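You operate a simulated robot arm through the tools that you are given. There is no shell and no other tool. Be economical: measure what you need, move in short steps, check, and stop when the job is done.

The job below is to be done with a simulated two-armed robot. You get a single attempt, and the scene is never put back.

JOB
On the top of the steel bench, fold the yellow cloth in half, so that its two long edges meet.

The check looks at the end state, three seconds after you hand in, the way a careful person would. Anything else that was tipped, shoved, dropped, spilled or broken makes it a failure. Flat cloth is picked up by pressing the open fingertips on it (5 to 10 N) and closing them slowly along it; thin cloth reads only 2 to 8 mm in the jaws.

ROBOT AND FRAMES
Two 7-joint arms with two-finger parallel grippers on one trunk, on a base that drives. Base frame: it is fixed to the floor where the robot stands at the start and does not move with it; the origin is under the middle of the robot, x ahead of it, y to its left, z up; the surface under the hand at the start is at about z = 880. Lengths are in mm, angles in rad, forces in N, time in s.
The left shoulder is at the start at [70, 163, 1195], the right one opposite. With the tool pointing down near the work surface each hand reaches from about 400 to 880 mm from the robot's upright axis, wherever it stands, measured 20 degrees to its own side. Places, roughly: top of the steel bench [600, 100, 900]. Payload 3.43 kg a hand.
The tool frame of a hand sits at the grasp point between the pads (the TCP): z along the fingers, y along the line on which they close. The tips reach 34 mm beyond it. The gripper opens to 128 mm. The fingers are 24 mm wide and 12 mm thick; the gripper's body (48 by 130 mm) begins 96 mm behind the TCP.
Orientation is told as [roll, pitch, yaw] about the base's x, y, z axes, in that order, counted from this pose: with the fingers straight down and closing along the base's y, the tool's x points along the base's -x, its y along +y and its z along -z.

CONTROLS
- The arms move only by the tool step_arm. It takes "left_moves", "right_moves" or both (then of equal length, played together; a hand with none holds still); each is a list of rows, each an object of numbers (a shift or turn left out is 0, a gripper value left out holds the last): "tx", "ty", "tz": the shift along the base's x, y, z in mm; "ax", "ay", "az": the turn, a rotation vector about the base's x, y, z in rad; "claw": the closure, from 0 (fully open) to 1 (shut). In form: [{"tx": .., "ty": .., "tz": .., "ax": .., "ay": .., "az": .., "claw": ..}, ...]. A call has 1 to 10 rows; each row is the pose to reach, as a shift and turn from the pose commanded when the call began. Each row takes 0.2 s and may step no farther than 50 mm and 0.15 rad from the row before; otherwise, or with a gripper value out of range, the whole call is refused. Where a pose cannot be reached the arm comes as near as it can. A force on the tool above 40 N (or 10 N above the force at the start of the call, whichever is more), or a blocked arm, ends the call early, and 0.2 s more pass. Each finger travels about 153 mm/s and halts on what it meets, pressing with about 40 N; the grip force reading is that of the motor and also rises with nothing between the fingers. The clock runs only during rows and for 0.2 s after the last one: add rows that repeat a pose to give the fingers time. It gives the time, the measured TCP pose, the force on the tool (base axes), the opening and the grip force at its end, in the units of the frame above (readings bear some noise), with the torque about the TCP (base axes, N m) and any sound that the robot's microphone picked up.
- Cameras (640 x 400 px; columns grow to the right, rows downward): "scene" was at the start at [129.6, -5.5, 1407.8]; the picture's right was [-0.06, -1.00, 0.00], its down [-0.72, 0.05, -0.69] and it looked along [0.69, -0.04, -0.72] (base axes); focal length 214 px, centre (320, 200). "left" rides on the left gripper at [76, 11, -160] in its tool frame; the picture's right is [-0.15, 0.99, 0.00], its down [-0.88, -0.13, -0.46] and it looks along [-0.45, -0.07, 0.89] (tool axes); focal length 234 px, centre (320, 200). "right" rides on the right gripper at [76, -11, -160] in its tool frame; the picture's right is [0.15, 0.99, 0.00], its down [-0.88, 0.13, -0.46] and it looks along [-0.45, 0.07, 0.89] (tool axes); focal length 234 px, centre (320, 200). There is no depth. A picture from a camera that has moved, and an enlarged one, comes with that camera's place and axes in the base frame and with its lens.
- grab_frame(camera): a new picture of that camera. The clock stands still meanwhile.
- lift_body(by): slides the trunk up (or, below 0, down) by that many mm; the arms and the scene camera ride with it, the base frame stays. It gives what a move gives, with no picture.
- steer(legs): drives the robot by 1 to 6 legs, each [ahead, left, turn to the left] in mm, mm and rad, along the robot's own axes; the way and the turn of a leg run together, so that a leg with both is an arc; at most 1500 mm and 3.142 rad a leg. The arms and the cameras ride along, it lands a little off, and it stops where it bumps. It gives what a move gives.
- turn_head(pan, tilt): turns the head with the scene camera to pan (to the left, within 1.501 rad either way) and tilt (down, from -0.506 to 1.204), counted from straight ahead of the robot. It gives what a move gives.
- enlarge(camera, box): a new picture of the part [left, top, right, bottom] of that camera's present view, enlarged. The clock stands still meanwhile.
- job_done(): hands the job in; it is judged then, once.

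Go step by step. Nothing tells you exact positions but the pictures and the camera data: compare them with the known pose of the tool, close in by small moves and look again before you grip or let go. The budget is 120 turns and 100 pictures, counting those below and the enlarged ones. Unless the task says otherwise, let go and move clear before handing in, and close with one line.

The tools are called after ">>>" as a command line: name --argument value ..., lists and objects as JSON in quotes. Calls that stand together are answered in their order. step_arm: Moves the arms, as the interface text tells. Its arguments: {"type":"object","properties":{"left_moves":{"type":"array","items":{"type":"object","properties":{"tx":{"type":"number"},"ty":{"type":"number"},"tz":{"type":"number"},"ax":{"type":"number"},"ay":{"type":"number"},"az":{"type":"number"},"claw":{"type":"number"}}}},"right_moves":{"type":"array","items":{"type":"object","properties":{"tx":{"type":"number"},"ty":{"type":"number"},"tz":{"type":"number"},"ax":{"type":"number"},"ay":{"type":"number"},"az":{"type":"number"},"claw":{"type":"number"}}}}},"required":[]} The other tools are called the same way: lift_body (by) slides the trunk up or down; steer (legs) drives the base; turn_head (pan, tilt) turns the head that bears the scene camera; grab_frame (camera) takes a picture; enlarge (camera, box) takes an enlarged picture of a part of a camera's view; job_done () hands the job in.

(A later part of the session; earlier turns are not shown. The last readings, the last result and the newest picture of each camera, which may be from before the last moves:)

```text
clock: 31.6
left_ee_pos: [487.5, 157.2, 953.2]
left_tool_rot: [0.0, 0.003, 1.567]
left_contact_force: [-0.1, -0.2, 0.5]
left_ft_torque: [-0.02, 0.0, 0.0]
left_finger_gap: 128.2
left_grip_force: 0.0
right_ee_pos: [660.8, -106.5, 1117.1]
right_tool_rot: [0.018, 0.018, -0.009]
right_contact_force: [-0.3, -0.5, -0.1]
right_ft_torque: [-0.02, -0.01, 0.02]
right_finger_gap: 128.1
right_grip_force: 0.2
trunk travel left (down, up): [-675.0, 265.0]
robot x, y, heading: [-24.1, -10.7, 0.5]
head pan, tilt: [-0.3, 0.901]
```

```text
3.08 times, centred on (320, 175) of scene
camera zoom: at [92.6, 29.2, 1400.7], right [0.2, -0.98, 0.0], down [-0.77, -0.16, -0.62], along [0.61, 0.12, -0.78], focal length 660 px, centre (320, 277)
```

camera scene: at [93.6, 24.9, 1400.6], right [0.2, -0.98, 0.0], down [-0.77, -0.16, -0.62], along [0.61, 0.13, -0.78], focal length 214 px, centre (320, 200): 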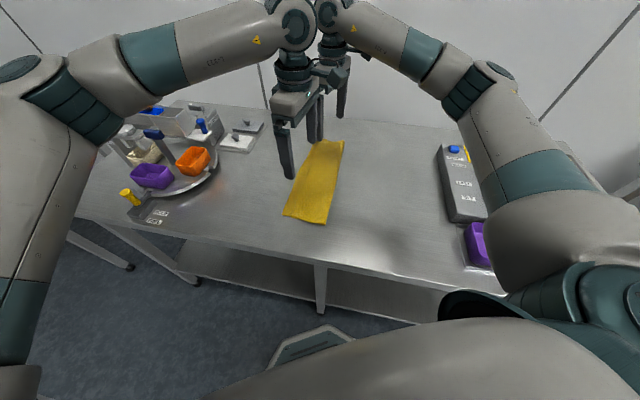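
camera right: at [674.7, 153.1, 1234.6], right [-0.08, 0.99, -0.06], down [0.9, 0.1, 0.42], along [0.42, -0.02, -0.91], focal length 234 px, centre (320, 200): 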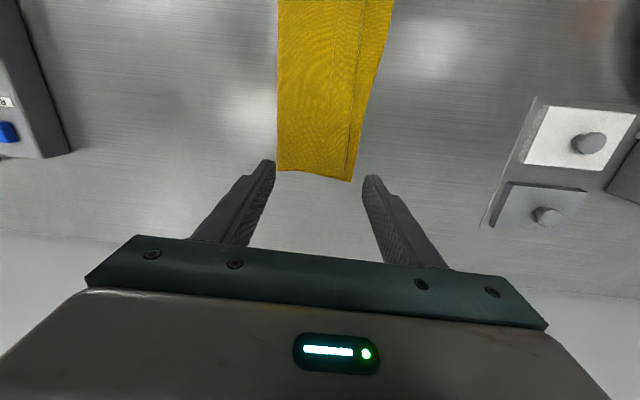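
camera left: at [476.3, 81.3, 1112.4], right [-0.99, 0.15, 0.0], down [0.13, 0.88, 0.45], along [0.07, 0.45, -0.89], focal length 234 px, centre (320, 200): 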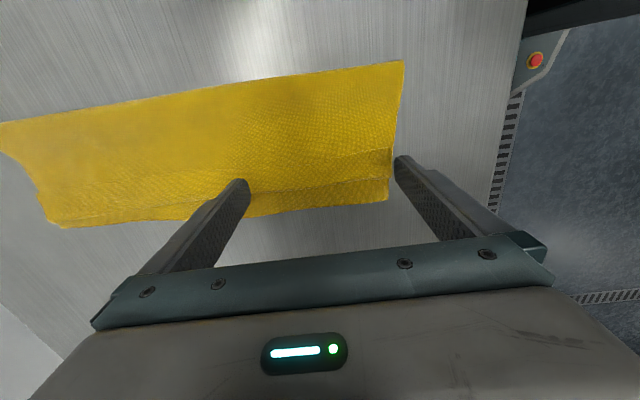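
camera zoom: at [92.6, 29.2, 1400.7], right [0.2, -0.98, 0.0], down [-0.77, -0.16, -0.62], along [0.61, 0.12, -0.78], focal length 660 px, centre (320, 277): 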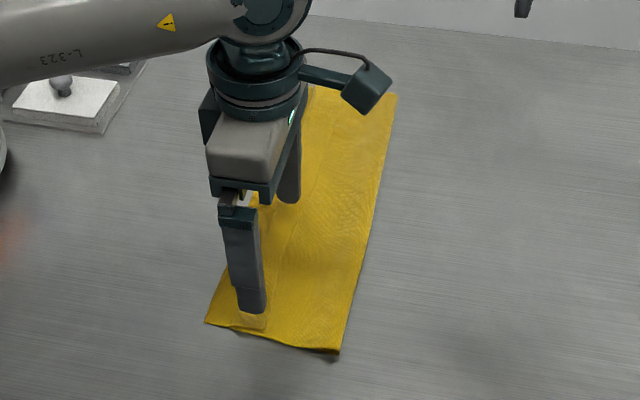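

>>> enlarge --camera "left" --box '[200, 100, 420, 230]'

>>> enlarge --camera "left" --box '[0, 100, 240, 240]'

```text
2.91 times, centred on (310, 165) of left
camera zoom: at [476.3, 81.3, 1112.4], right [-0.99, 0.15, 0.0], down [0.13, 0.88, 0.45], along [0.07, 0.45, -0.89], focal length 681 px, centre (349, 302)
```

zoom: 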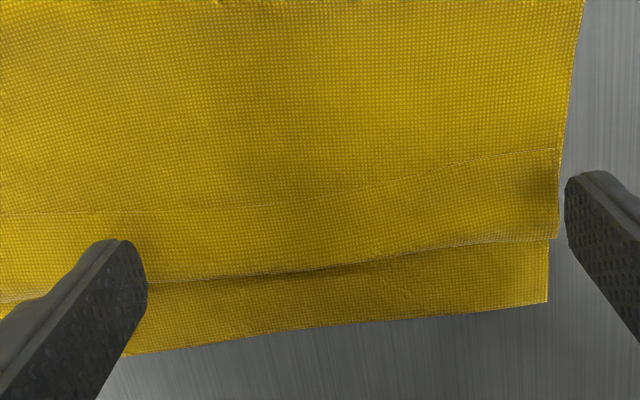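

```text
2.67 times, centred on (120, 170) of left
camera zoom: at [476.3, 81.3, 1112.4], right [-0.99, 0.15, 0.0], down [0.13, 0.88, 0.45], along [0.07, 0.45, -0.89], focal length 624 px, centre (853, 280)
```

zoom: 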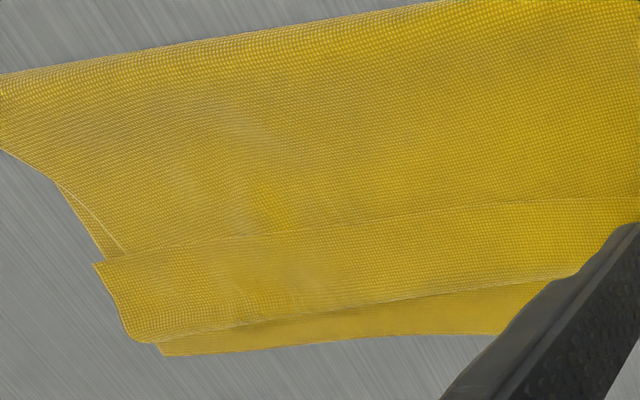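

The picture is clear: the flap is about 33 mm wide, with its edge at y≈150, the crease at ≈180, and the bottom edge at ≈208 (188 at the far end). I'll set the left fingertips fully on the flap and come down to light contact.

>>> step_arm --left_moves '[{"tx": 24, "ty": 4, "tz": -15}, {"tx": 24, "ty": 4, "tz": -26}, {"tx": 24, "ty": 4, "tz": -31}, {"tx": 24, "ty": 4, "tz": -33}, {"tx": 24, "ty": 4, "tz": -34}, {"tx": 24, "ty": 4, "tz": -34}]'

```text
clock: 33.0
left_ee_pos: [512.7, 159.8, 918.4]
left_tool_rot: [-0.002, 0.0, 1.57]
left_contact_force: [0.1, 0.3, 0.4]
left_ft_torque: [0.0, -0.02, -0.05]
left_finger_gap: 127.8
left_grip_force: 0.0
right_ee_pos: [662.6, -106.4, 1117.2]
right_tool_rot: [0.019, 0.018, -0.008]
right_contact_force: [0.2, 0.0, -0.6]
right_ft_torque: [-0.01, 0.02, 0.01]
right_finger_gap: 128.0
right_grip_force: 0.1
trunk travel left (down, up): [-675.0, 265.0]
robot x, y, heading: [-20.1, -11.2, 0.498]
head pan, tilt: [-0.3, 0.901]
```

>>> step_arm --left_moves '[{"tz": -1}, {"tz": -2}, {"tz": -2}]'

```text
clock: 33.8
left_ee_pos: [511.7, 159.9, 916.6]
left_tool_rot: [-0.003, -0.001, 1.568]
left_contact_force: [-1.2, 0.2, 4.3]
left_ft_torque: [0.04, 0.04, -0.03]
left_finger_gap: 127.9
left_grip_force: 0.0
right_ee_pos: [660.2, -104.6, 1117.0]
right_tool_rot: [0.018, 0.019, -0.008]
right_contact_force: [0.2, 0.4, 0.3]
right_ft_torque: [0.02, 0.04, 0.0]
right_finger_gap: 128.0
right_grip_force: 0.0
trunk travel left (down, up): [-675.0, 265.0]
robot x, y, heading: [-25.1, -12.9, 0.507]
head pan, tilt: [-0.3, 0.901]
```

Light contact of about 4 N. I'll drag the flap 20 mm outward and look.

>>> step_arm --left_moves '[{"ty": 4}, {"ty": 8}, {"ty": 12}, {"ty": 16}, {"ty": 20}]'

>>> enlarge --camera "left" --box '[160, 80, 440, 255]'

```text
clock: 35.0
left_ee_pos: [512.4, 181.2, 917.7]
left_tool_rot: [-0.002, -0.002, 1.567]
left_contact_force: [0.3, 0.2, 3.1]
left_ft_torque: [0.02, 0.03, 0.03]
left_finger_gap: 128.1
left_grip_force: 0.0
right_ee_pos: [662.2, -105.8, 1118.2]
right_tool_rot: [0.02, 0.018, -0.006]
right_contact_force: [0.2, 0.2, -0.3]
right_ft_torque: [-0.02, -0.02, 0.03]
right_finger_gap: 127.9
right_grip_force: 0.0
trunk travel left (down, up): [-675.0, 265.0]
robot x, y, heading: [-23.3, -7.6, 0.499]
head pan, tilt: [-0.3, 0.901]
```

```text
2.29 times, centred on (300, 168) of left
camera zoom: at [500.0, 105.0, 1076.8], right [-0.99, 0.15, 0.0], down [0.13, 0.88, 0.46], along [0.07, 0.45, -0.89], focal length 535 px, centre (366, 274)
```

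zoom: 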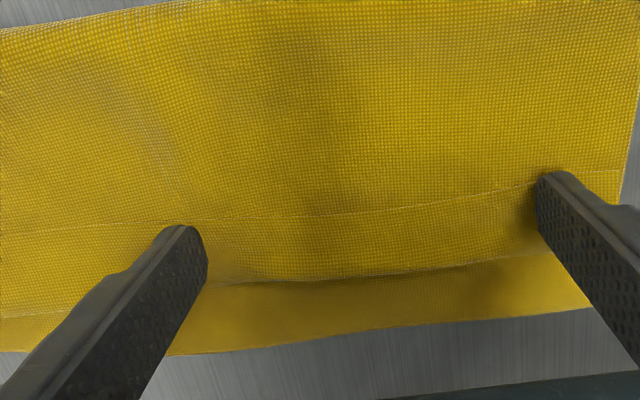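

The whole stack slid together (about +22 mm) instead of the flap unrolling, so dragging is not the way. A better plan is to pinch only the top layer just inboard of the flap and lift it, so the hem hangs free on the outer side, then lay it back down. I'll raise the hand and look first.

>>> step_arm --left_moves '[{"tz": 30}, {"tz": 70}, {"tz": 110}, {"tz": 150}, {"tz": 190, "ty": 20}, {"tz": 200, "ty": 60}, {"tz": 200, "ty": 100}, {"tz": 200, "ty": 140}, {"tz": 200, "ty": 140}]'

>>> grab_frame --camera "left"

>>> enlarge --camera "scene" --box '[240, 110, 380, 240]'

```text
clock: 37.0
left_ee_pos: [512.8, 317.3, 1114.1]
left_tool_rot: [0.001, -0.001, 1.57]
left_contact_force: [0.1, 0.4, -0.1]
left_ft_torque: [0.02, 0.0, -0.01]
left_finger_gap: 128.2
left_grip_force: 0.1
right_ee_pos: [662.7, -105.6, 1116.8]
right_tool_rot: [0.019, 0.019, -0.005]
right_contact_force: [0.0, 0.2, 0.2]
right_ft_torque: [0.0, 0.01, 0.0]
right_finger_gap: 127.8
right_grip_force: 0.2
trunk travel left (down, up): [-675.0, 265.0]
robot x, y, heading: [-20.7, -10.7, 0.498]
head pan, tilt: [-0.3, 0.901]
```

```text
64 pictures are left
camera left: at [502.1, 242.0, 1274.6], right [-0.99, 0.15, 0.0], down [0.13, 0.88, 0.46], along [0.07, 0.45, -0.89], focal length 234 px, centre (320, 200)
```

left: 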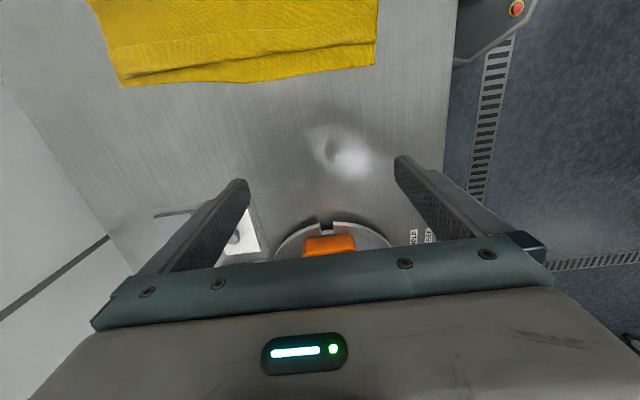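

```text
3.08 times, centred on (310, 175) of scene
camera zoom: at [92.8, 27.7, 1400.7], right [0.2, -0.98, 0.0], down [-0.77, -0.16, -0.62], along [0.61, 0.13, -0.78], focal length 660 px, centre (351, 277)
```

zoom: 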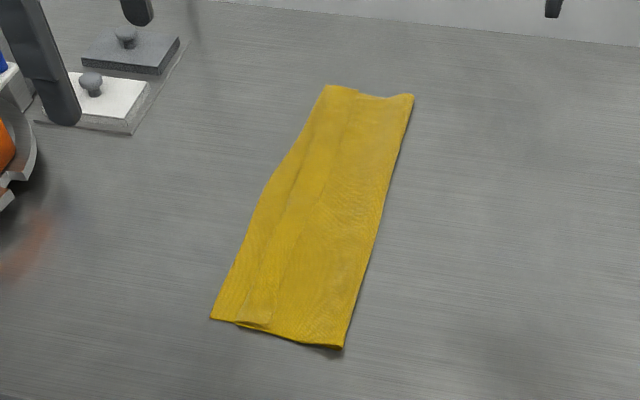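

The whole cloth is now at y≈100–235, with the flap edge at about (421,178) to (796,171). New idea with no net drag: set nearly closed fingers astride the flap edge, one on the upper layer and one on the flap, and open the jaws so the flap slides out while the layer below is pinned. I'll position both hands for it.

>>> step_arm --left_moves '[{"az": -0.15}, {"az": -0.3}, {"az": -0.45}, {"az": -0.6, "claw": 0.93}, {"az": -0.75}, {"tx": -10, "ty": -25, "az": -0.9}, {"tx": -20, "ty": -55, "az": -1.05}, {"tx": -35, "ty": -85, "az": -1.2}, {"tx": -50, "ty": -115, "az": -1.35}, {"tx": -66, "ty": -139, "az": -1.5}]' --right_moves '[{"tx": 10, "ty": 27, "ax": -0.019, "ay": -0.019}, {"tx": 20, "ty": 54, "ax": -0.019, "ay": -0.019}, {"tx": 30, "ty": 81, "ax": -0.019, "ay": -0.019}, {"tx": 40, "ty": 108, "ax": -0.019, "ay": -0.019, "claw": 0.93}, {"tx": 50, "ty": 135, "ax": -0.019, "ay": -0.019}, {"tx": 60, "ty": 162, "ax": -0.019, "ay": -0.019}, {"tx": 70, "ty": 189, "ax": -0.019, "ay": -0.019}, {"tx": 80, "ty": 216, "ax": -0.019, "ay": -0.019}, {"tx": 92, "ty": 245, "ax": -0.019, "ay": -0.019}, {"tx": 102, "ty": 278, "tz": -10, "ax": -0.019, "ay": -0.019}]'

>>> step_arm --left_moves '[{"tz": -40, "az": -0.09}, {"tz": -80, "az": -0.09}, {"tz": -110, "az": -0.09}, {"tz": -145, "az": -0.09}, {"tz": -165, "az": -0.09}, {"tz": -165, "az": -0.09}]' --right_moves '[{"tz": -40}, {"tz": -80}, {"tz": -110}, {"tz": -145}, {"tz": -155}, {"tz": -155}]'

>>> grab_frame --camera "left"

>>> grab_frame --camera "right"

```text
clock: 39.2
left_ee_pos: [446.5, 182.4, 1117.1]
left_tool_rot: [-0.001, 0.003, 0.069]
left_contact_force: [-0.2, 0.4, -0.2]
left_ft_torque: [0.0, 0.0, 0.02]
left_finger_gap: 9.1
left_grip_force: 0.1
right_ee_pos: [762.9, 174.9, 1107.2]
right_tool_rot: [-0.002, 0.002, -0.007]
right_contact_force: [0.1, 1.1, -0.7]
right_ft_torque: [0.02, 0.02, 0.0]
right_finger_gap: 9.2
right_grip_force: 0.1
trunk travel left (down, up): [-675.0, 265.0]
robot x, y, heading: [-28.1, -8.3, 0.498]
head pan, tilt: [-0.3, 0.901]
```

```text
clock: 40.6
left_ee_pos: [444.7, 180.8, 949.9]
left_tool_rot: [0.001, 0.001, -0.02]
left_contact_force: [0.6, -0.3, 0.9]
left_ft_torque: [-0.03, -0.01, 0.04]
left_finger_gap: 9.1
left_grip_force: 0.0
right_ee_pos: [763.2, 174.6, 952.8]
right_tool_rot: [-0.002, 0.0, -0.007]
right_contact_force: [-0.6, -0.2, -0.2]
right_ft_torque: [0.0, 0.01, 0.0]
right_finger_gap: 9.0
right_grip_force: 0.1
trunk travel left (down, up): [-675.0, 265.0]
robot x, y, heading: [-25.7, -4.6, 0.507]
head pan, tilt: [-0.3, 0.901]
```

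```text
62 pictures are left
camera left: at [370.7, 194.7, 1111.3], right [0.17, 0.99, 0.0], down [0.88, -0.15, 0.46], along [0.45, -0.08, -0.89], focal length 234 px, centre (320, 200)
```

left: 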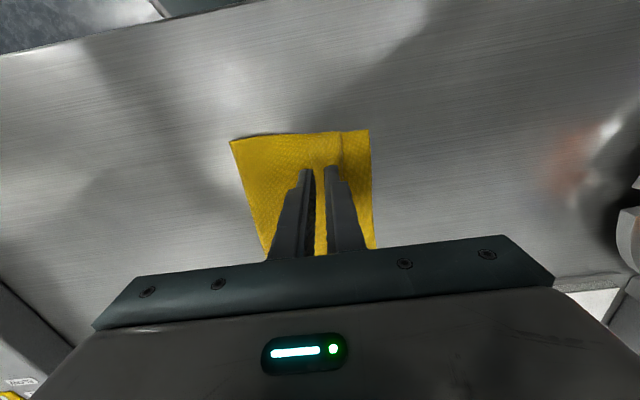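

```text
61 pictures are left
camera right: at [688.1, 164.2, 1112.2], right [-0.14, 0.99, 0.0], down [0.88, 0.12, 0.46], along [0.45, 0.06, -0.89], focal length 234 px, centre (320, 200)
```

right: 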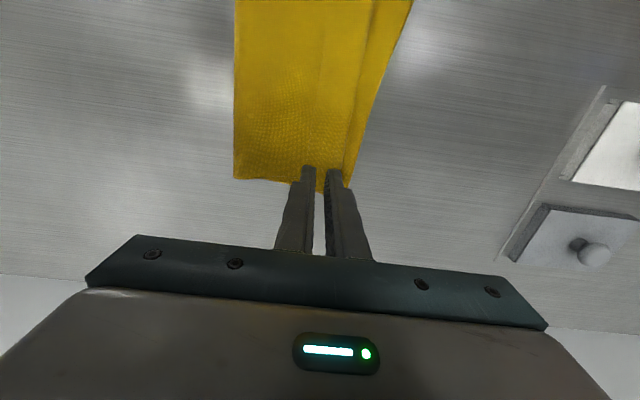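

>>> enlarge --camera "left" --box '[220, 115, 390, 225]'

>>> enlarge --camera "right" --box '[220, 80, 400, 210]'

```text
3.64 times, centred on (305, 170) of left
camera zoom: at [370.7, 194.7, 1111.3], right [0.17, 0.99, 0.0], down [0.88, -0.15, 0.46], along [0.45, -0.08, -0.89], focal length 852 px, centre (374, 309)
```

zoom: 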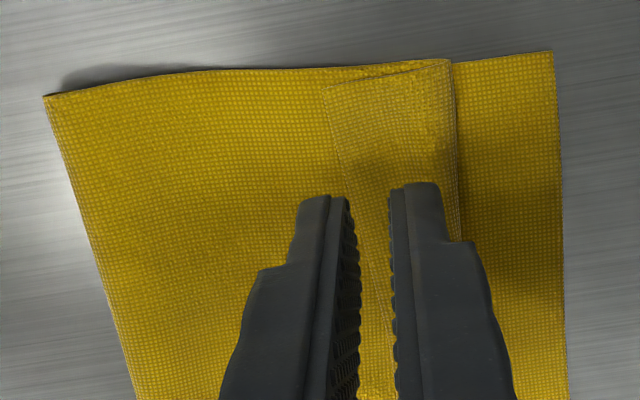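

```text
3.08 times, centred on (310, 145) of right
camera zoom: at [688.1, 164.2, 1112.2], right [-0.14, 0.99, 0.0], down [0.88, 0.12, 0.46], along [0.45, 0.06, -0.89], focal length 720 px, centre (351, 369)
```

zoom: 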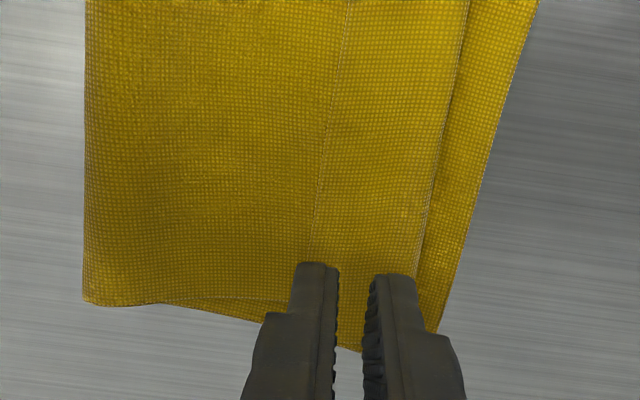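

The flap edge is at y≈174 under the left hand and ≈162 under the right. I'll shift to centre the jaws on it and descend to contact.

>>> step_arm --left_moves '[{"ty": -5, "tz": -12}, {"ty": -5, "tz": -24}, {"ty": -5, "tz": -29}, {"ty": -5, "tz": -31}, {"ty": -5, "tz": -32}, {"ty": -5, "tz": -32}]' --right_moves '[{"ty": -10, "tz": -12}, {"ty": -10, "tz": -24}, {"ty": -10, "tz": -31}, {"ty": -10, "tz": -33}, {"ty": -10, "tz": -35}, {"ty": -10, "tz": -35}]'

>>> step_arm --left_moves '[{"tz": -1}, {"tz": -2}, {"tz": -3}, {"tz": -3}]' --right_moves '[{"tz": -1}, {"tz": -2}, {"tz": -3}, {"tz": -3}]'

```text
clock: 42.0
left_ee_pos: [446.5, 176.9, 919.6]
left_tool_rot: [-0.002, 0.0, -0.02]
left_contact_force: [0.5, 0.2, 0.1]
left_ft_torque: [0.01, 0.0, 0.01]
left_finger_gap: 9.0
left_grip_force: 0.0
right_ee_pos: [763.1, 164.1, 918.3]
right_tool_rot: [0.0, -0.001, -0.006]
right_contact_force: [0.2, 0.5, 1.0]
right_ft_torque: [0.0, 0.01, -0.02]
right_finger_gap: 8.9
right_grip_force: 0.1
trunk travel left (down, up): [-675.0, 265.0]
robot x, y, heading: [-28.4, -8.2, 0.505]
head pan, tilt: [-0.3, 0.901]
```

```text
clock: 43.0
left_ee_pos: [445.5, 177.0, 916.6]
left_tool_rot: [0.001, 0.001, -0.021]
left_contact_force: [-0.2, 0.0, 1.5]
left_ft_torque: [0.01, -0.01, 0.0]
left_finger_gap: 8.9
left_grip_force: 0.0
right_ee_pos: [762.9, 163.6, 916.8]
right_tool_rot: [0.001, -0.002, -0.008]
right_contact_force: [0.3, 0.1, 9.5]
right_ft_torque: [0.03, -0.05, 0.0]
right_finger_gap: 8.9
right_grip_force: 0.1
trunk travel left (down, up): [-675.0, 265.0]
robot x, y, heading: [-25.9, -9.7, 0.506]
head pan, tilt: [-0.3, 0.901]
```

>>> step_arm --left_moves '[{"tz": -1.5}, {"tz": -1.5, "ty": 3, "claw": 0.88}, {"tz": -1.5, "ty": 6, "claw": 0.83}, {"tz": -1.5, "ty": 9.5, "claw": 0.78}, {"tz": -1.5, "ty": 13, "claw": 0.73}, {"tz": -1.5, "ty": 16, "claw": 0.68}, {"tz": -1.5, "ty": 16, "claw": 0.68}]' --right_moves '[{"tz": 0}, {"ty": 3, "claw": 0.88}, {"ty": 6, "claw": 0.83}, {"ty": 9.5, "claw": 0.78}, {"ty": 13, "claw": 0.73}, {"ty": 16, "claw": 0.68}, {"ty": 16, "claw": 0.68}]'

>>> enlarge --camera "left" --box '[220, 115, 400, 225]'

>>> enlarge --camera "right" --box '[220, 80, 400, 210]'

```text
clock: 44.6
left_ee_pos: [444.6, 192.7, 916.8]
left_tool_rot: [0.0, 0.0, -0.018]
left_contact_force: [0.1, -0.5, 1.0]
left_ft_torque: [0.06, 0.0, 0.01]
left_finger_gap: 40.8
left_grip_force: 0.0
right_ee_pos: [761.7, 178.9, 917.3]
right_tool_rot: [0.003, -0.002, -0.006]
right_contact_force: [0.2, -1.3, 12.6]
right_ft_torque: [0.23, -0.08, -0.01]
right_finger_gap: 39.2
right_grip_force: 0.1
trunk travel left (down, up): [-675.0, 265.0]
robot x, y, heading: [-27.7, -11.2, 0.506]
head pan, tilt: [-0.3, 0.901]
```

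```text
3.56 times, centred on (310, 170) of left
camera zoom: at [369.3, 204.8, 1076.8], right [0.17, 0.99, 0.0], down [0.88, -0.15, 0.46], along [0.45, -0.08, -0.89], focal length 833 px, centre (356, 307)
```

zoom: 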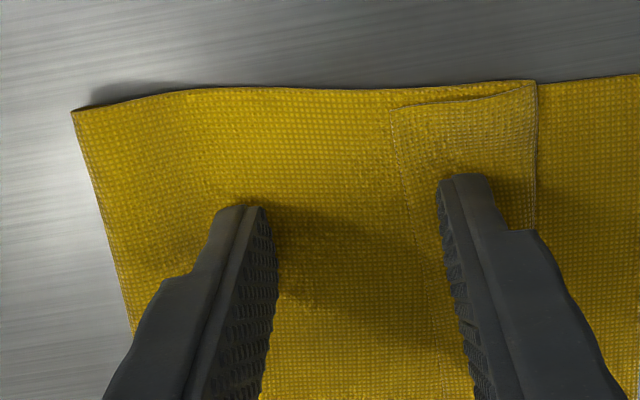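

```text
3.08 times, centred on (310, 145) of right
camera zoom: at [687.3, 167.2, 1076.2], right [-0.14, 0.99, 0.0], down [0.88, 0.12, 0.46], along [0.45, 0.07, -0.89], focal length 720 px, centre (351, 369)
```

zoom: 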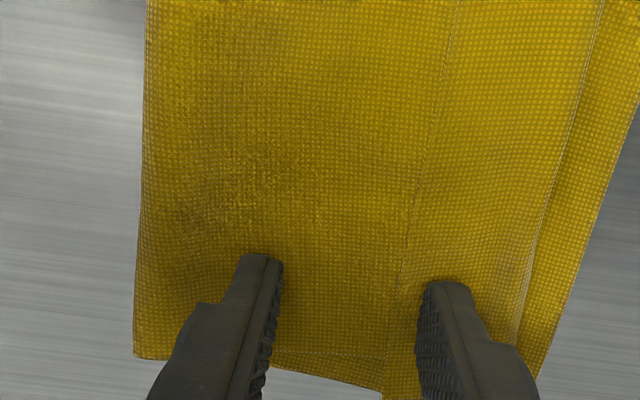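

Everything slid together again (by about +28 mm): the layers cling to each other more than to the steel. A better way is to pinch the fold itself with both hands and lift. Both halves and the hem then hang down, already folded, and can be laid down edges first. I'll raise, move to the fold line and inspect.

>>> step_arm --left_moves '[{"tz": 15}, {"tz": 35}, {"ty": -20, "tz": 40, "claw": 0.87}, {"ty": -40, "tz": 40}, {"tx": -4, "ty": -58, "tz": 40}, {"tx": -4, "ty": -58, "tz": 40}]' --right_moves '[{"tz": 15}, {"tz": 35}, {"ty": -20, "tz": 40, "claw": 0.8}, {"ty": -40, "tz": 40}, {"tx": -8, "ty": -51, "tz": 40}, {"tx": -8, "ty": -51, "tz": 40}]'

>>> enlarge --camera "left" --box '[220, 100, 470, 260]'

>>> enlarge --camera "right" --box '[220, 60, 460, 220]'

```text
clock: 46.0
left_ee_pos: [442.3, 133.9, 955.4]
left_tool_rot: [-0.002, 0.001, -0.018]
left_contact_force: [0.2, -0.7, -0.3]
left_ft_torque: [-0.02, 0.01, -0.05]
left_finger_gap: 16.7
left_grip_force: 0.0
right_ee_pos: [755.8, 129.5, 953.6]
right_tool_rot: [0.0, -0.001, -0.009]
right_contact_force: [0.4, 0.0, 0.4]
right_ft_torque: [-0.01, 0.02, -0.01]
right_finger_gap: 25.4
right_grip_force: 0.0
trunk travel left (down, up): [-675.0, 265.0]
robot x, y, heading: [-28.1, -7.2, 0.501]
head pan, tilt: [-0.3, 0.901]
```

```text
2.50 times, centred on (345, 180) of left
camera zoom: at [367.5, 147.2, 1115.5], right [0.17, 0.99, 0.0], down [0.88, -0.15, 0.45], along [0.45, -0.08, -0.89], focal length 585 px, centre (258, 250)
```

zoom: 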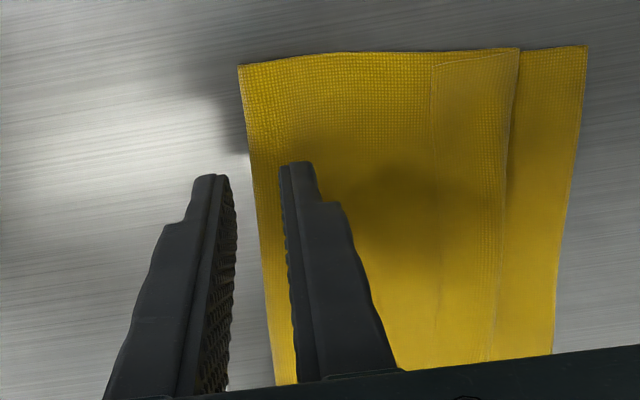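

```text
2.50 times, centred on (340, 140) of right
camera zoom: at [680.9, 118.4, 1114.7], right [-0.14, 0.99, 0.0], down [0.88, 0.12, 0.46], along [0.45, 0.06, -0.89], focal length 585 px, centre (270, 350)
```

zoom: 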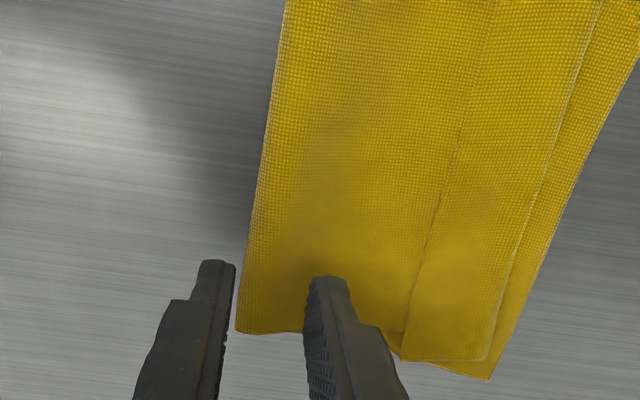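

Measured: at the near end the upper half is about 7 mm longer than the lower, at the far end about 31 mm. So I'll take a small gather (~12 mm) near and a larger one (~32 mm) far, which recentres the fold. Descending.

>>> step_arm --left_moves '[{"tz": -15}, {"tz": -28}, {"tz": -34}, {"tz": -37}, {"tz": -38}, {"tz": -38}]' --right_moves '[{"ty": 3.5, "tz": -15, "claw": 0.72}, {"ty": 3.5, "tz": -28}, {"ty": 3.5, "tz": -34}, {"ty": 3.5, "tz": -36}, {"ty": 3.5, "tz": -36}, {"ty": 3.5, "tz": -36}]'

>>> step_arm --left_moves '[{"tz": -1}, {"tz": -2}, {"tz": -3}, {"tz": -3}]' --right_moves '[{"tz": -1}, {"tz": -2}, {"tz": -3}, {"tz": -3}]'

```text
clock: 47.4
left_ee_pos: [442.9, 133.7, 916.7]
left_tool_rot: [-0.001, 0.002, -0.021]
left_contact_force: [-1.4, 0.0, 0.1]
left_ft_torque: [0.01, 0.05, 0.01]
left_finger_gap: 16.2
left_grip_force: 0.0
right_ee_pos: [755.0, 132.2, 919.0]
right_tool_rot: [0.001, -0.001, -0.006]
right_contact_force: [-0.1, -0.5, 1.0]
right_ft_torque: [0.03, -0.01, 0.0]
right_finger_gap: 35.8
right_grip_force: 0.1
trunk travel left (down, up): [-675.0, 265.0]
robot x, y, heading: [-27.6, -11.0, 0.502]
head pan, tilt: [-0.3, 0.901]
```

```text
clock: 48.4
left_ee_pos: [441.8, 134.2, 915.6]
left_tool_rot: [0.0, -0.002, -0.021]
left_contact_force: [2.7, -0.4, 14.7]
left_ft_torque: [0.22, -0.08, -0.07]
left_finger_gap: 16.9
left_grip_force: 0.1
right_ee_pos: [756.0, 131.4, 917.5]
right_tool_rot: [0.0, -0.003, -0.006]
right_contact_force: [0.3, -0.2, -0.8]
right_ft_torque: [0.0, 0.0, 0.0]
right_finger_gap: 35.6
right_grip_force: 0.0
trunk travel left (down, up): [-675.0, 265.0]
robot x, y, heading: [-19.3, -10.8, 0.5]
head pan, tilt: [-0.3, 0.901]
```

>>> step_arm --left_moves '[{"tz": 1}, {"tz": 1}, {"tz": 1}]' --right_moves '[{"tz": -1}, {"tz": -2}, {"tz": -3}]'

```text
clock: 49.2
left_ee_pos: [440.1, 134.7, 915.9]
left_tool_rot: [-0.002, -0.001, -0.021]
left_contact_force: [1.5, 0.2, 6.8]
left_ft_torque: [0.08, -0.05, -0.04]
left_finger_gap: 16.9
left_grip_force: 0.0
right_ee_pos: [755.4, 133.0, 915.6]
right_tool_rot: [0.003, -0.004, -0.005]
right_contact_force: [0.3, -0.6, 11.1]
right_ft_torque: [0.27, -0.05, -0.03]
right_finger_gap: 36.0
right_grip_force: 0.1
trunk travel left (down, up): [-675.0, 265.0]
robot x, y, heading: [-28.1, -11.4, 0.503]
head pan, tilt: [-0.3, 0.901]
```

>>> step_arm --left_moves '[{"claw": 0.88}, {"claw": 0.9}, {"claw": 0.91}, {"claw": 0.93}, {"claw": 0.94}, {"claw": 0.95}, {"claw": 0.97}, {"claw": 0.98}, {"claw": 1.0}, {"claw": 1.0}]' --right_moves '[{"claw": 0.75}, {"claw": 0.78}, {"claw": 0.81}, {"claw": 0.84}, {"claw": 0.87}, {"claw": 0.9}, {"claw": 0.93}, {"claw": 0.96}, {"claw": 1.0}, {"claw": 1.0}]'

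>>> enlarge --camera "left" --box '[220, 100, 470, 260]'

>>> enlarge --camera "right" --box '[220, 60, 460, 220]'

```text
clock: 51.4
left_ee_pos: [439.1, 134.8, 916.1]
left_tool_rot: [0.001, -0.002, -0.021]
left_contact_force: [0.4, -0.1, -0.2]
left_ft_torque: [-0.03, -0.01, -0.02]
left_finger_gap: 1.7
left_grip_force: 36.1
right_ee_pos: [754.5, 132.2, 914.7]
right_tool_rot: [0.001, -0.004, -0.008]
right_contact_force: [-0.2, 3.4, 22.8]
right_ft_torque: [0.22, -0.07, -0.03]
right_finger_gap: 4.4
right_grip_force: 38.8
trunk travel left (down, up): [-675.0, 265.0]
robot x, y, heading: [-24.0, -9.4, 0.505]
head pan, tilt: [-0.3, 0.901]
```

```text
2.50 times, centred on (345, 180) of left
camera zoom: at [363.8, 147.3, 1076.1], right [0.17, 0.99, 0.0], down [0.88, -0.15, 0.46], along [0.45, -0.08, -0.89], focal length 585 px, centre (258, 250)
```

zoom: 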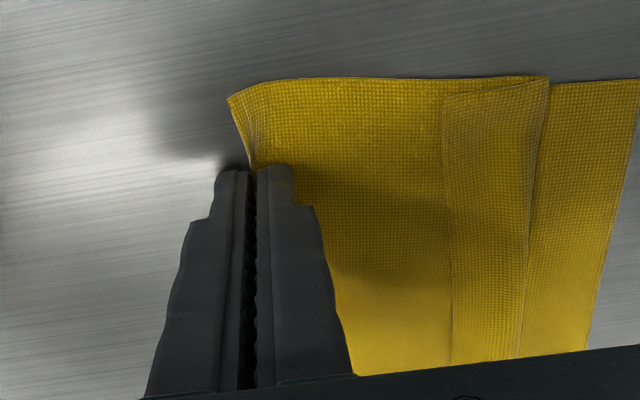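

```text
2.50 times, centred on (340, 140) of right
camera zoom: at [678.7, 121.2, 1075.2], right [-0.14, 0.99, 0.0], down [0.88, 0.12, 0.46], along [0.45, 0.07, -0.89], focal length 585 px, centre (270, 350)
```

zoom: 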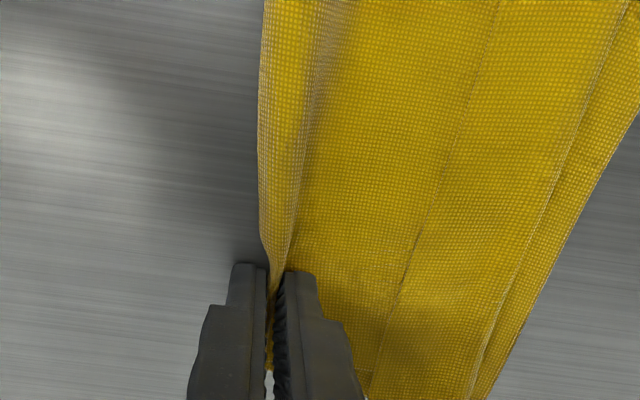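

The right hand has a solid pinch (4.4 mm), while the left at 1.7 mm is doubtful. I'll lift both 30 mm and check.

>>> step_arm --left_moves '[{"tz": 6}, {"tz": 12}, {"tz": 18}, {"tz": 24}, {"tz": 30}]' --right_moves '[{"tz": 6}, {"tz": 12}, {"tz": 18}, {"tz": 24}, {"tz": 30}]'

>>> enlarge --camera "left" --box '[220, 100, 470, 260]'

>>> enlarge --camera "right" --box '[220, 60, 460, 220]'

```text
clock: 52.6
left_ee_pos: [441.8, 135.9, 946.3]
left_tool_rot: [0.001, 0.002, -0.02]
left_contact_force: [-0.6, -0.2, -0.5]
left_ft_torque: [0.02, 0.02, 0.02]
left_finger_gap: 1.7
left_grip_force: 36.3
right_ee_pos: [754.7, 132.3, 943.0]
right_tool_rot: [0.001, 0.001, -0.006]
right_contact_force: [-0.9, -0.8, -0.5]
right_ft_torque: [-0.01, -0.03, -0.01]
right_finger_gap: 2.8
right_grip_force: 36.9
trunk travel left (down, up): [-675.0, 265.0]
robot x, y, heading: [-23.6, -9.7, 0.505]
head pan, tilt: [-0.3, 0.901]
```

```text
2.50 times, centred on (345, 180) of left
camera zoom: at [366.1, 147.6, 1105.3], right [0.17, 0.99, 0.0], down [0.88, -0.15, 0.46], along [0.45, -0.08, -0.89], focal length 585 px, centre (258, 250)
```

zoom: 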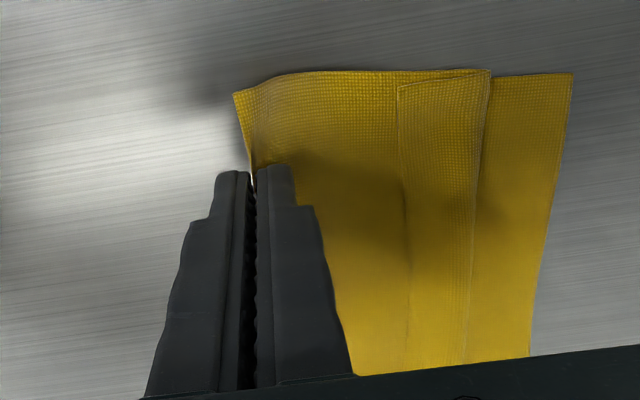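

```text
2.50 times, centred on (340, 140) of right
camera zoom: at [680.5, 121.0, 1103.1], right [-0.14, 0.99, 0.0], down [0.88, 0.12, 0.46], along [0.45, 0.06, -0.89], focal length 585 px, centre (270, 350)
```

zoom: 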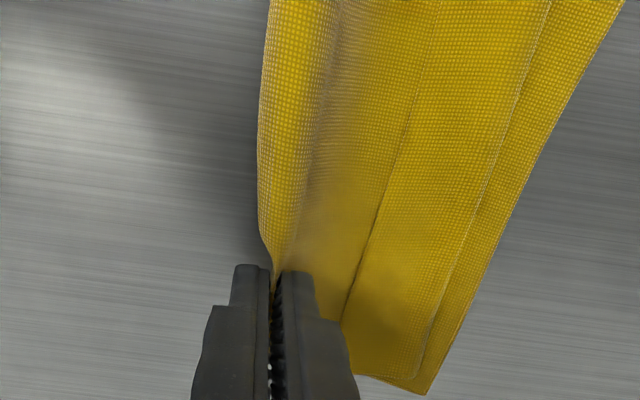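

>>> step_arm --left_moves '[{"tz": 8}, {"tz": 16}, {"tz": 24}, {"tz": 32}, {"tz": 40}, {"tz": 50}]' --right_moves '[{"tz": 8}, {"tz": 16}, {"tz": 24}, {"tz": 32}, {"tz": 40}, {"tz": 50}]'

>>> grab_frame --camera "left"

>>> enlarge --camera "scene" --box '[240, 90, 400, 240]'

```text
clock: 54.0
left_ee_pos: [442.2, 134.4, 995.9]
left_tool_rot: [0.0, 0.0, -0.02]
left_contact_force: [0.3, 0.7, -0.4]
left_ft_torque: [-0.04, -0.04, 0.01]
left_finger_gap: 1.6
left_grip_force: 35.9
right_ee_pos: [755.6, 131.6, 991.5]
right_tool_rot: [0.0, -0.003, -0.006]
right_contact_force: [-0.9, 0.6, -0.7]
right_ft_torque: [0.0, 0.0, -0.02]
right_finger_gap: 2.5
right_grip_force: 37.5
trunk travel left (down, up): [-675.0, 265.0]
robot x, y, heading: [-22.5, -8.4, 0.502]
head pan, tilt: [-0.3, 0.901]
```

```text
50 pictures are left
camera left: at [366.7, 147.2, 1155.3], right [0.17, 0.99, 0.0], down [0.88, -0.15, 0.46], along [0.45, -0.08, -0.89], focal length 234 px, centre (320, 200)
```

left: 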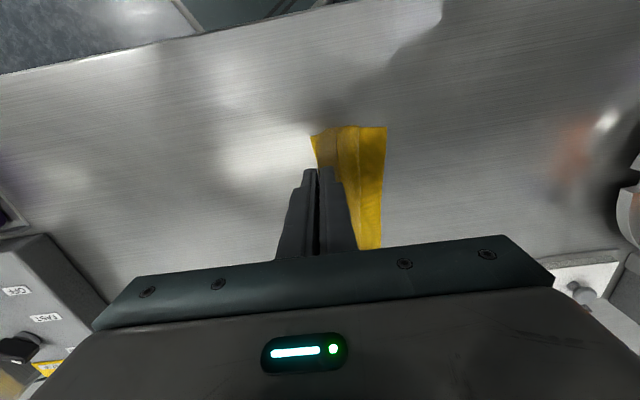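

```text
2.67 times, centred on (320, 165) of scene
camera zoom: at [92.1, 28.7, 1400.7], right [0.2, -0.98, 0.0], down [-0.77, -0.16, -0.62], along [0.61, 0.12, -0.78], focal length 572 px, centre (320, 293)
```

zoom: 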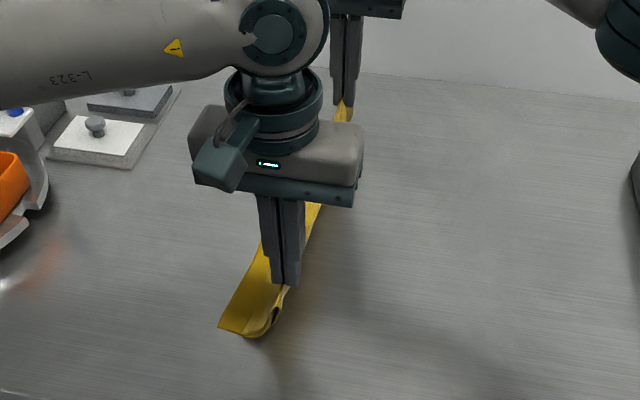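

Both hands hold the fold. I'll lift until the cloth hangs free, then inspect.

>>> step_arm --left_moves '[{"tz": 12}, {"tz": 24}, {"tz": 36}, {"tz": 48}, {"tz": 60}, {"tz": 72}, {"tz": 84}, {"tz": 96}, {"tz": 108}, {"tz": 120}]' --right_moves '[{"tz": 12}, {"tz": 24}, {"tz": 36}, {"tz": 48}, {"tz": 60}, {"tz": 72}, {"tz": 84}, {"tz": 96}, {"tz": 108}, {"tz": 120}]'

>>> enlarge --camera "scene" --box '[200, 60, 440, 240]'

>>> grab_frame --camera "left"

>>> grab_frame --camera "right"

```text
clock: 56.2
left_ee_pos: [440.8, 134.5, 1114.9]
left_tool_rot: [0.0, 0.001, -0.022]
left_contact_force: [-0.5, -0.7, 0.6]
left_ft_torque: [-0.01, 0.01, 0.02]
left_finger_gap: 2.0
left_grip_force: 36.3
right_ee_pos: [755.6, 132.5, 1114.1]
right_tool_rot: [-0.001, 0.001, -0.006]
right_contact_force: [-1.4, -0.3, -0.5]
right_ft_torque: [0.01, 0.0, 0.02]
right_finger_gap: 2.8
right_grip_force: 37.4
trunk travel left (down, up): [-675.0, 265.0]
robot x, y, heading: [-20.4, -5.9, 0.504]
head pan, tilt: [-0.3, 0.901]
```

```text
2.22 times, centred on (320, 150) of scene
camera zoom: at [92.0, 28.7, 1400.7], right [0.2, -0.98, 0.0], down [-0.77, -0.16, -0.62], along [0.61, 0.12, -0.78], focal length 477 px, centre (320, 311)
```

zoom: 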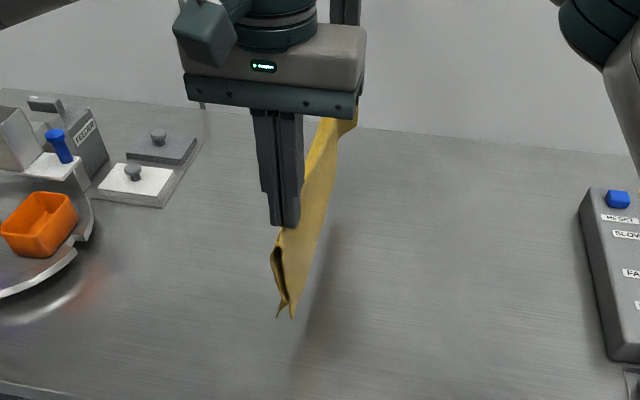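

```text
47 pictures are left
camera left: at [365.5, 147.9, 1275.6], right [0.17, 0.99, 0.0], down [0.88, -0.15, 0.46], along [0.45, -0.08, -0.89], focal length 234 px, centre (320, 200)
```

left: 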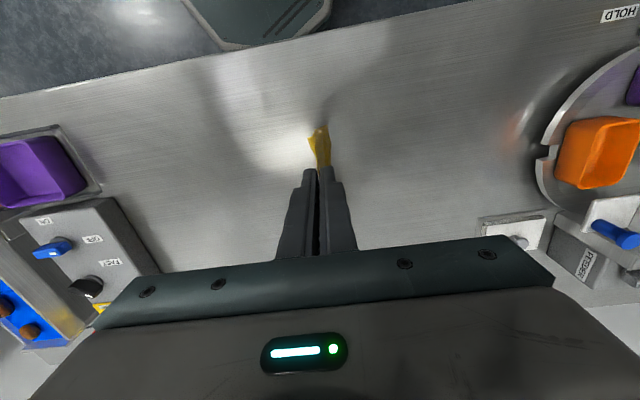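

```text
46 pictures are left
camera right: at [680.1, 121.5, 1273.5], right [-0.14, 0.99, 0.0], down [0.88, 0.12, 0.46], along [0.45, 0.06, -0.89], focal length 234 px, centre (320, 200)
```

right: 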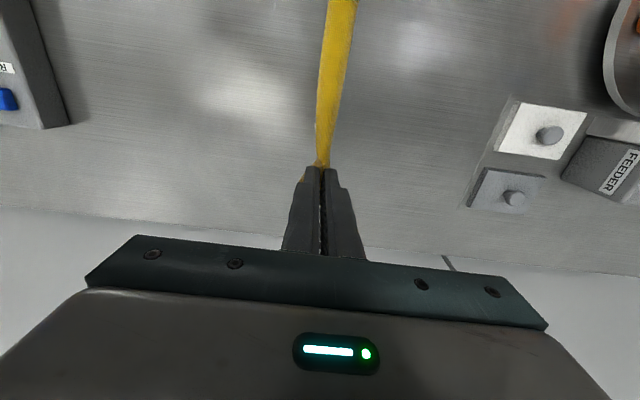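

It hangs like a tent with both edges down and the hem unrolled. I'll zoom in to check that the lower edges are level.

>>> enlarge --camera "scene" --box '[280, 100, 360, 190]'

>>> enlarge --camera "right" --box '[280, 0, 400, 190]'

```text
4.44 times, centred on (320, 145) of scene
camera zoom: at [92.0, 28.7, 1400.7], right [0.2, -0.98, 0.0], down [-0.77, -0.16, -0.62], along [0.61, 0.12, -0.78], focal length 953 px, centre (320, 444)
```

zoom: 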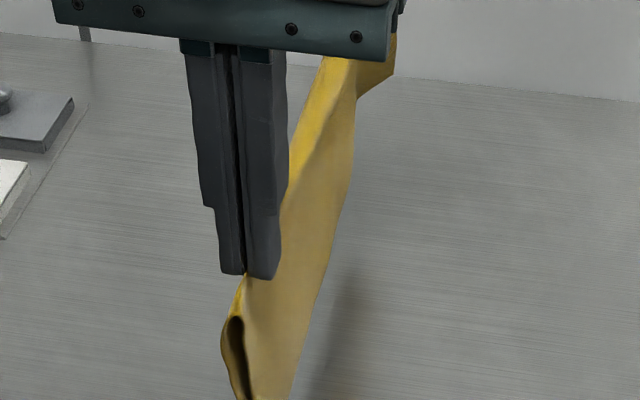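

```text
2.11 times, centred on (340, 95) of right
camera zoom: at [680.1, 121.5, 1273.5], right [-0.14, 0.99, 0.0], down [0.88, 0.12, 0.46], along [0.45, 0.06, -0.89], focal length 493 px, centre (278, 421)
```

zoom: 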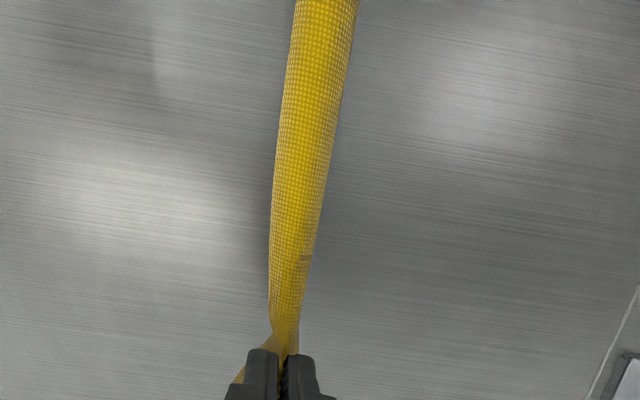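

>>> enlarge --camera "scene" --box '[270, 150, 370, 220]'

```text
5.71 times, centred on (320, 185) of scene
camera zoom: at [92.0, 28.7, 1400.7], right [0.2, -0.98, 0.0], down [-0.77, -0.16, -0.62], along [0.61, 0.12, -0.78], focal length 1226 px, centre (320, 286)
```

zoom: 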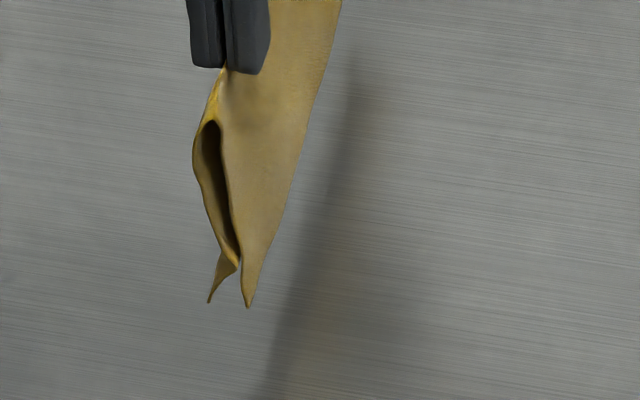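

The lower edges are nearly level and the kink flares outward, which is the right way. I'll shift +50 in y, lower until the edges touch, then lay the doubled cloth towards −y.

>>> step_arm --left_moves '[{"ty": 12}, {"ty": 25}, {"ty": 38}, {"ty": 50, "tz": -5}, {"ty": 50, "tz": -17}, {"ty": 50, "tz": -29}, {"ty": 50, "tz": -41}, {"ty": 50, "tz": -53}, {"ty": 50, "tz": -60}, {"ty": 50, "tz": -60}]' --right_moves '[{"ty": 12}, {"ty": 25}, {"ty": 38}, {"ty": 50, "tz": -5}, {"ty": 50, "tz": -17}, {"ty": 50, "tz": -29}, {"ty": 50, "tz": -41}, {"ty": 50, "tz": -53}, {"ty": 50, "tz": -60}, {"ty": 50, "tz": -60}]'

>>> enlarge --camera "scene" --box '[250, 140, 370, 240]'

```text
clock: 58.4
left_ee_pos: [442.1, 186.0, 1055.5]
left_tool_rot: [0.0, 0.001, -0.02]
left_contact_force: [0.8, 0.1, -0.8]
left_ft_torque: [-0.03, -0.02, 0.01]
left_finger_gap: 1.5
left_grip_force: 36.4
right_ee_pos: [754.9, 181.9, 1054.2]
right_tool_rot: [-0.002, 0.002, -0.007]
right_contact_force: [0.1, -1.2, -0.8]
right_ft_torque: [0.0, 0.01, -0.01]
right_finger_gap: 2.9
right_grip_force: 37.3
trunk travel left (down, up): [-675.0, 265.0]
robot x, y, heading: [-23.2, -11.2, 0.503]
head pan, tilt: [-0.3, 0.901]
```

```text
4.00 times, centred on (310, 190) of scene
camera zoom: at [92.4, 28.7, 1400.7], right [0.2, -0.98, 0.0], down [-0.77, -0.16, -0.62], along [0.61, 0.12, -0.78], focal length 858 px, centre (360, 240)
```

zoom: 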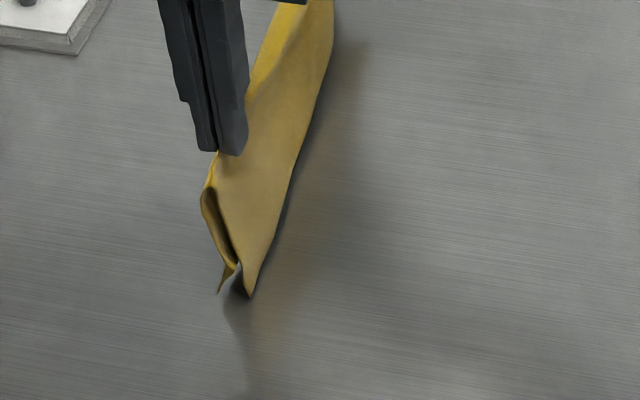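

>>> step_arm --left_moves '[{"tz": -7}, {"ty": -2, "tz": -14}, {"ty": -8, "tz": -21}, {"ty": -15, "tz": -28}, {"ty": -22, "tz": -35}, {"ty": -29, "tz": -42}, {"ty": -36, "tz": -49}, {"ty": -43, "tz": -56}, {"ty": -50, "tz": -63}, {"ty": -58, "tz": -70}]' --right_moves '[{"tz": -7}, {"ty": -2, "tz": -14}, {"ty": -8, "tz": -21}, {"ty": -15, "tz": -28}, {"ty": -22, "tz": -35}, {"ty": -29, "tz": -42}, {"ty": -36, "tz": -49}, {"ty": -43, "tz": -56}, {"ty": -50, "tz": -63}, {"ty": -58, "tz": -70}]'

>>> enlarge --camera "scene" --box '[250, 120, 390, 240]'

>>> grab_frame --camera "left"

>>> grab_frame --camera "right"

```text
clock: 60.6
left_ee_pos: [440.8, 125.9, 985.6]
left_tool_rot: [-0.001, -0.001, -0.021]
left_contact_force: [0.9, 0.0, -0.8]
left_ft_torque: [0.0, -0.04, -0.02]
left_finger_gap: 1.8
left_grip_force: 36.9
right_ee_pos: [756.1, 123.4, 983.0]
right_tool_rot: [0.001, -0.001, -0.007]
right_contact_force: [-0.3, 0.1, 0.1]
right_ft_torque: [-0.02, 0.03, 0.01]
right_finger_gap: 2.6
right_grip_force: 37.4
trunk travel left (down, up): [-675.0, 265.0]
robot x, y, heading: [-22.0, -13.2, 0.506]
head pan, tilt: [-0.3, 0.901]
```

```text
3.33 times, centred on (320, 180) of scene
camera zoom: at [92.8, 27.9, 1400.7], right [0.2, -0.98, 0.0], down [-0.77, -0.16, -0.62], along [0.61, 0.13, -0.78], focal length 715 px, centre (320, 267)
```

zoom: 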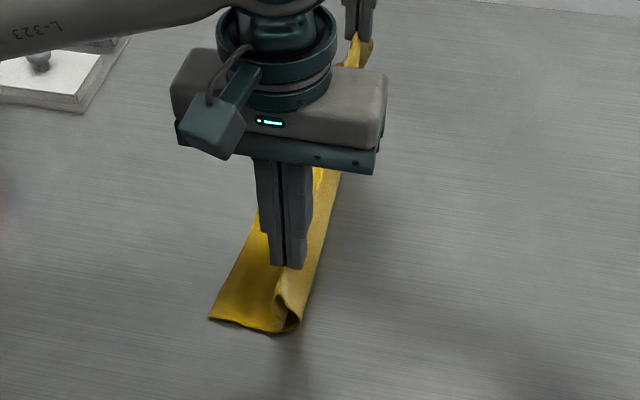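

```text
40 pictures are left
camera left: at [365.8, 138.0, 1145.3], right [0.17, 0.99, 0.0], down [0.88, -0.15, 0.45], along [0.45, -0.08, -0.89], focal length 234 px, centre (320, 200)
```

left: 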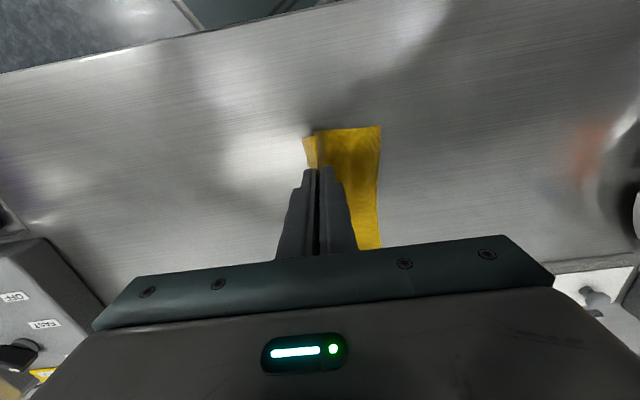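

```text
39 pictures are left
camera right: at [681.6, 111.9, 1142.9], right [-0.14, 0.99, 0.0], down [0.88, 0.12, 0.46], along [0.45, 0.06, -0.89], focal length 234 px, centre (320, 200)
```

right: 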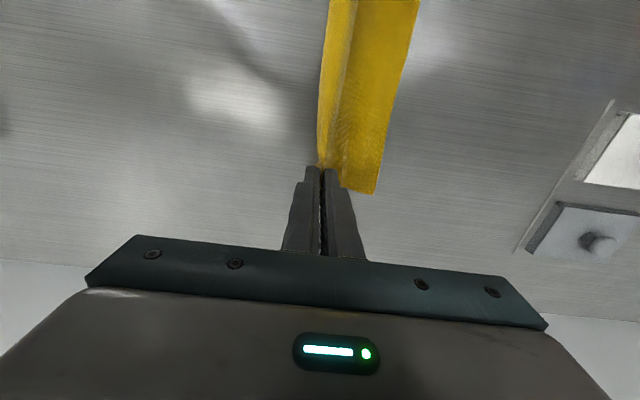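

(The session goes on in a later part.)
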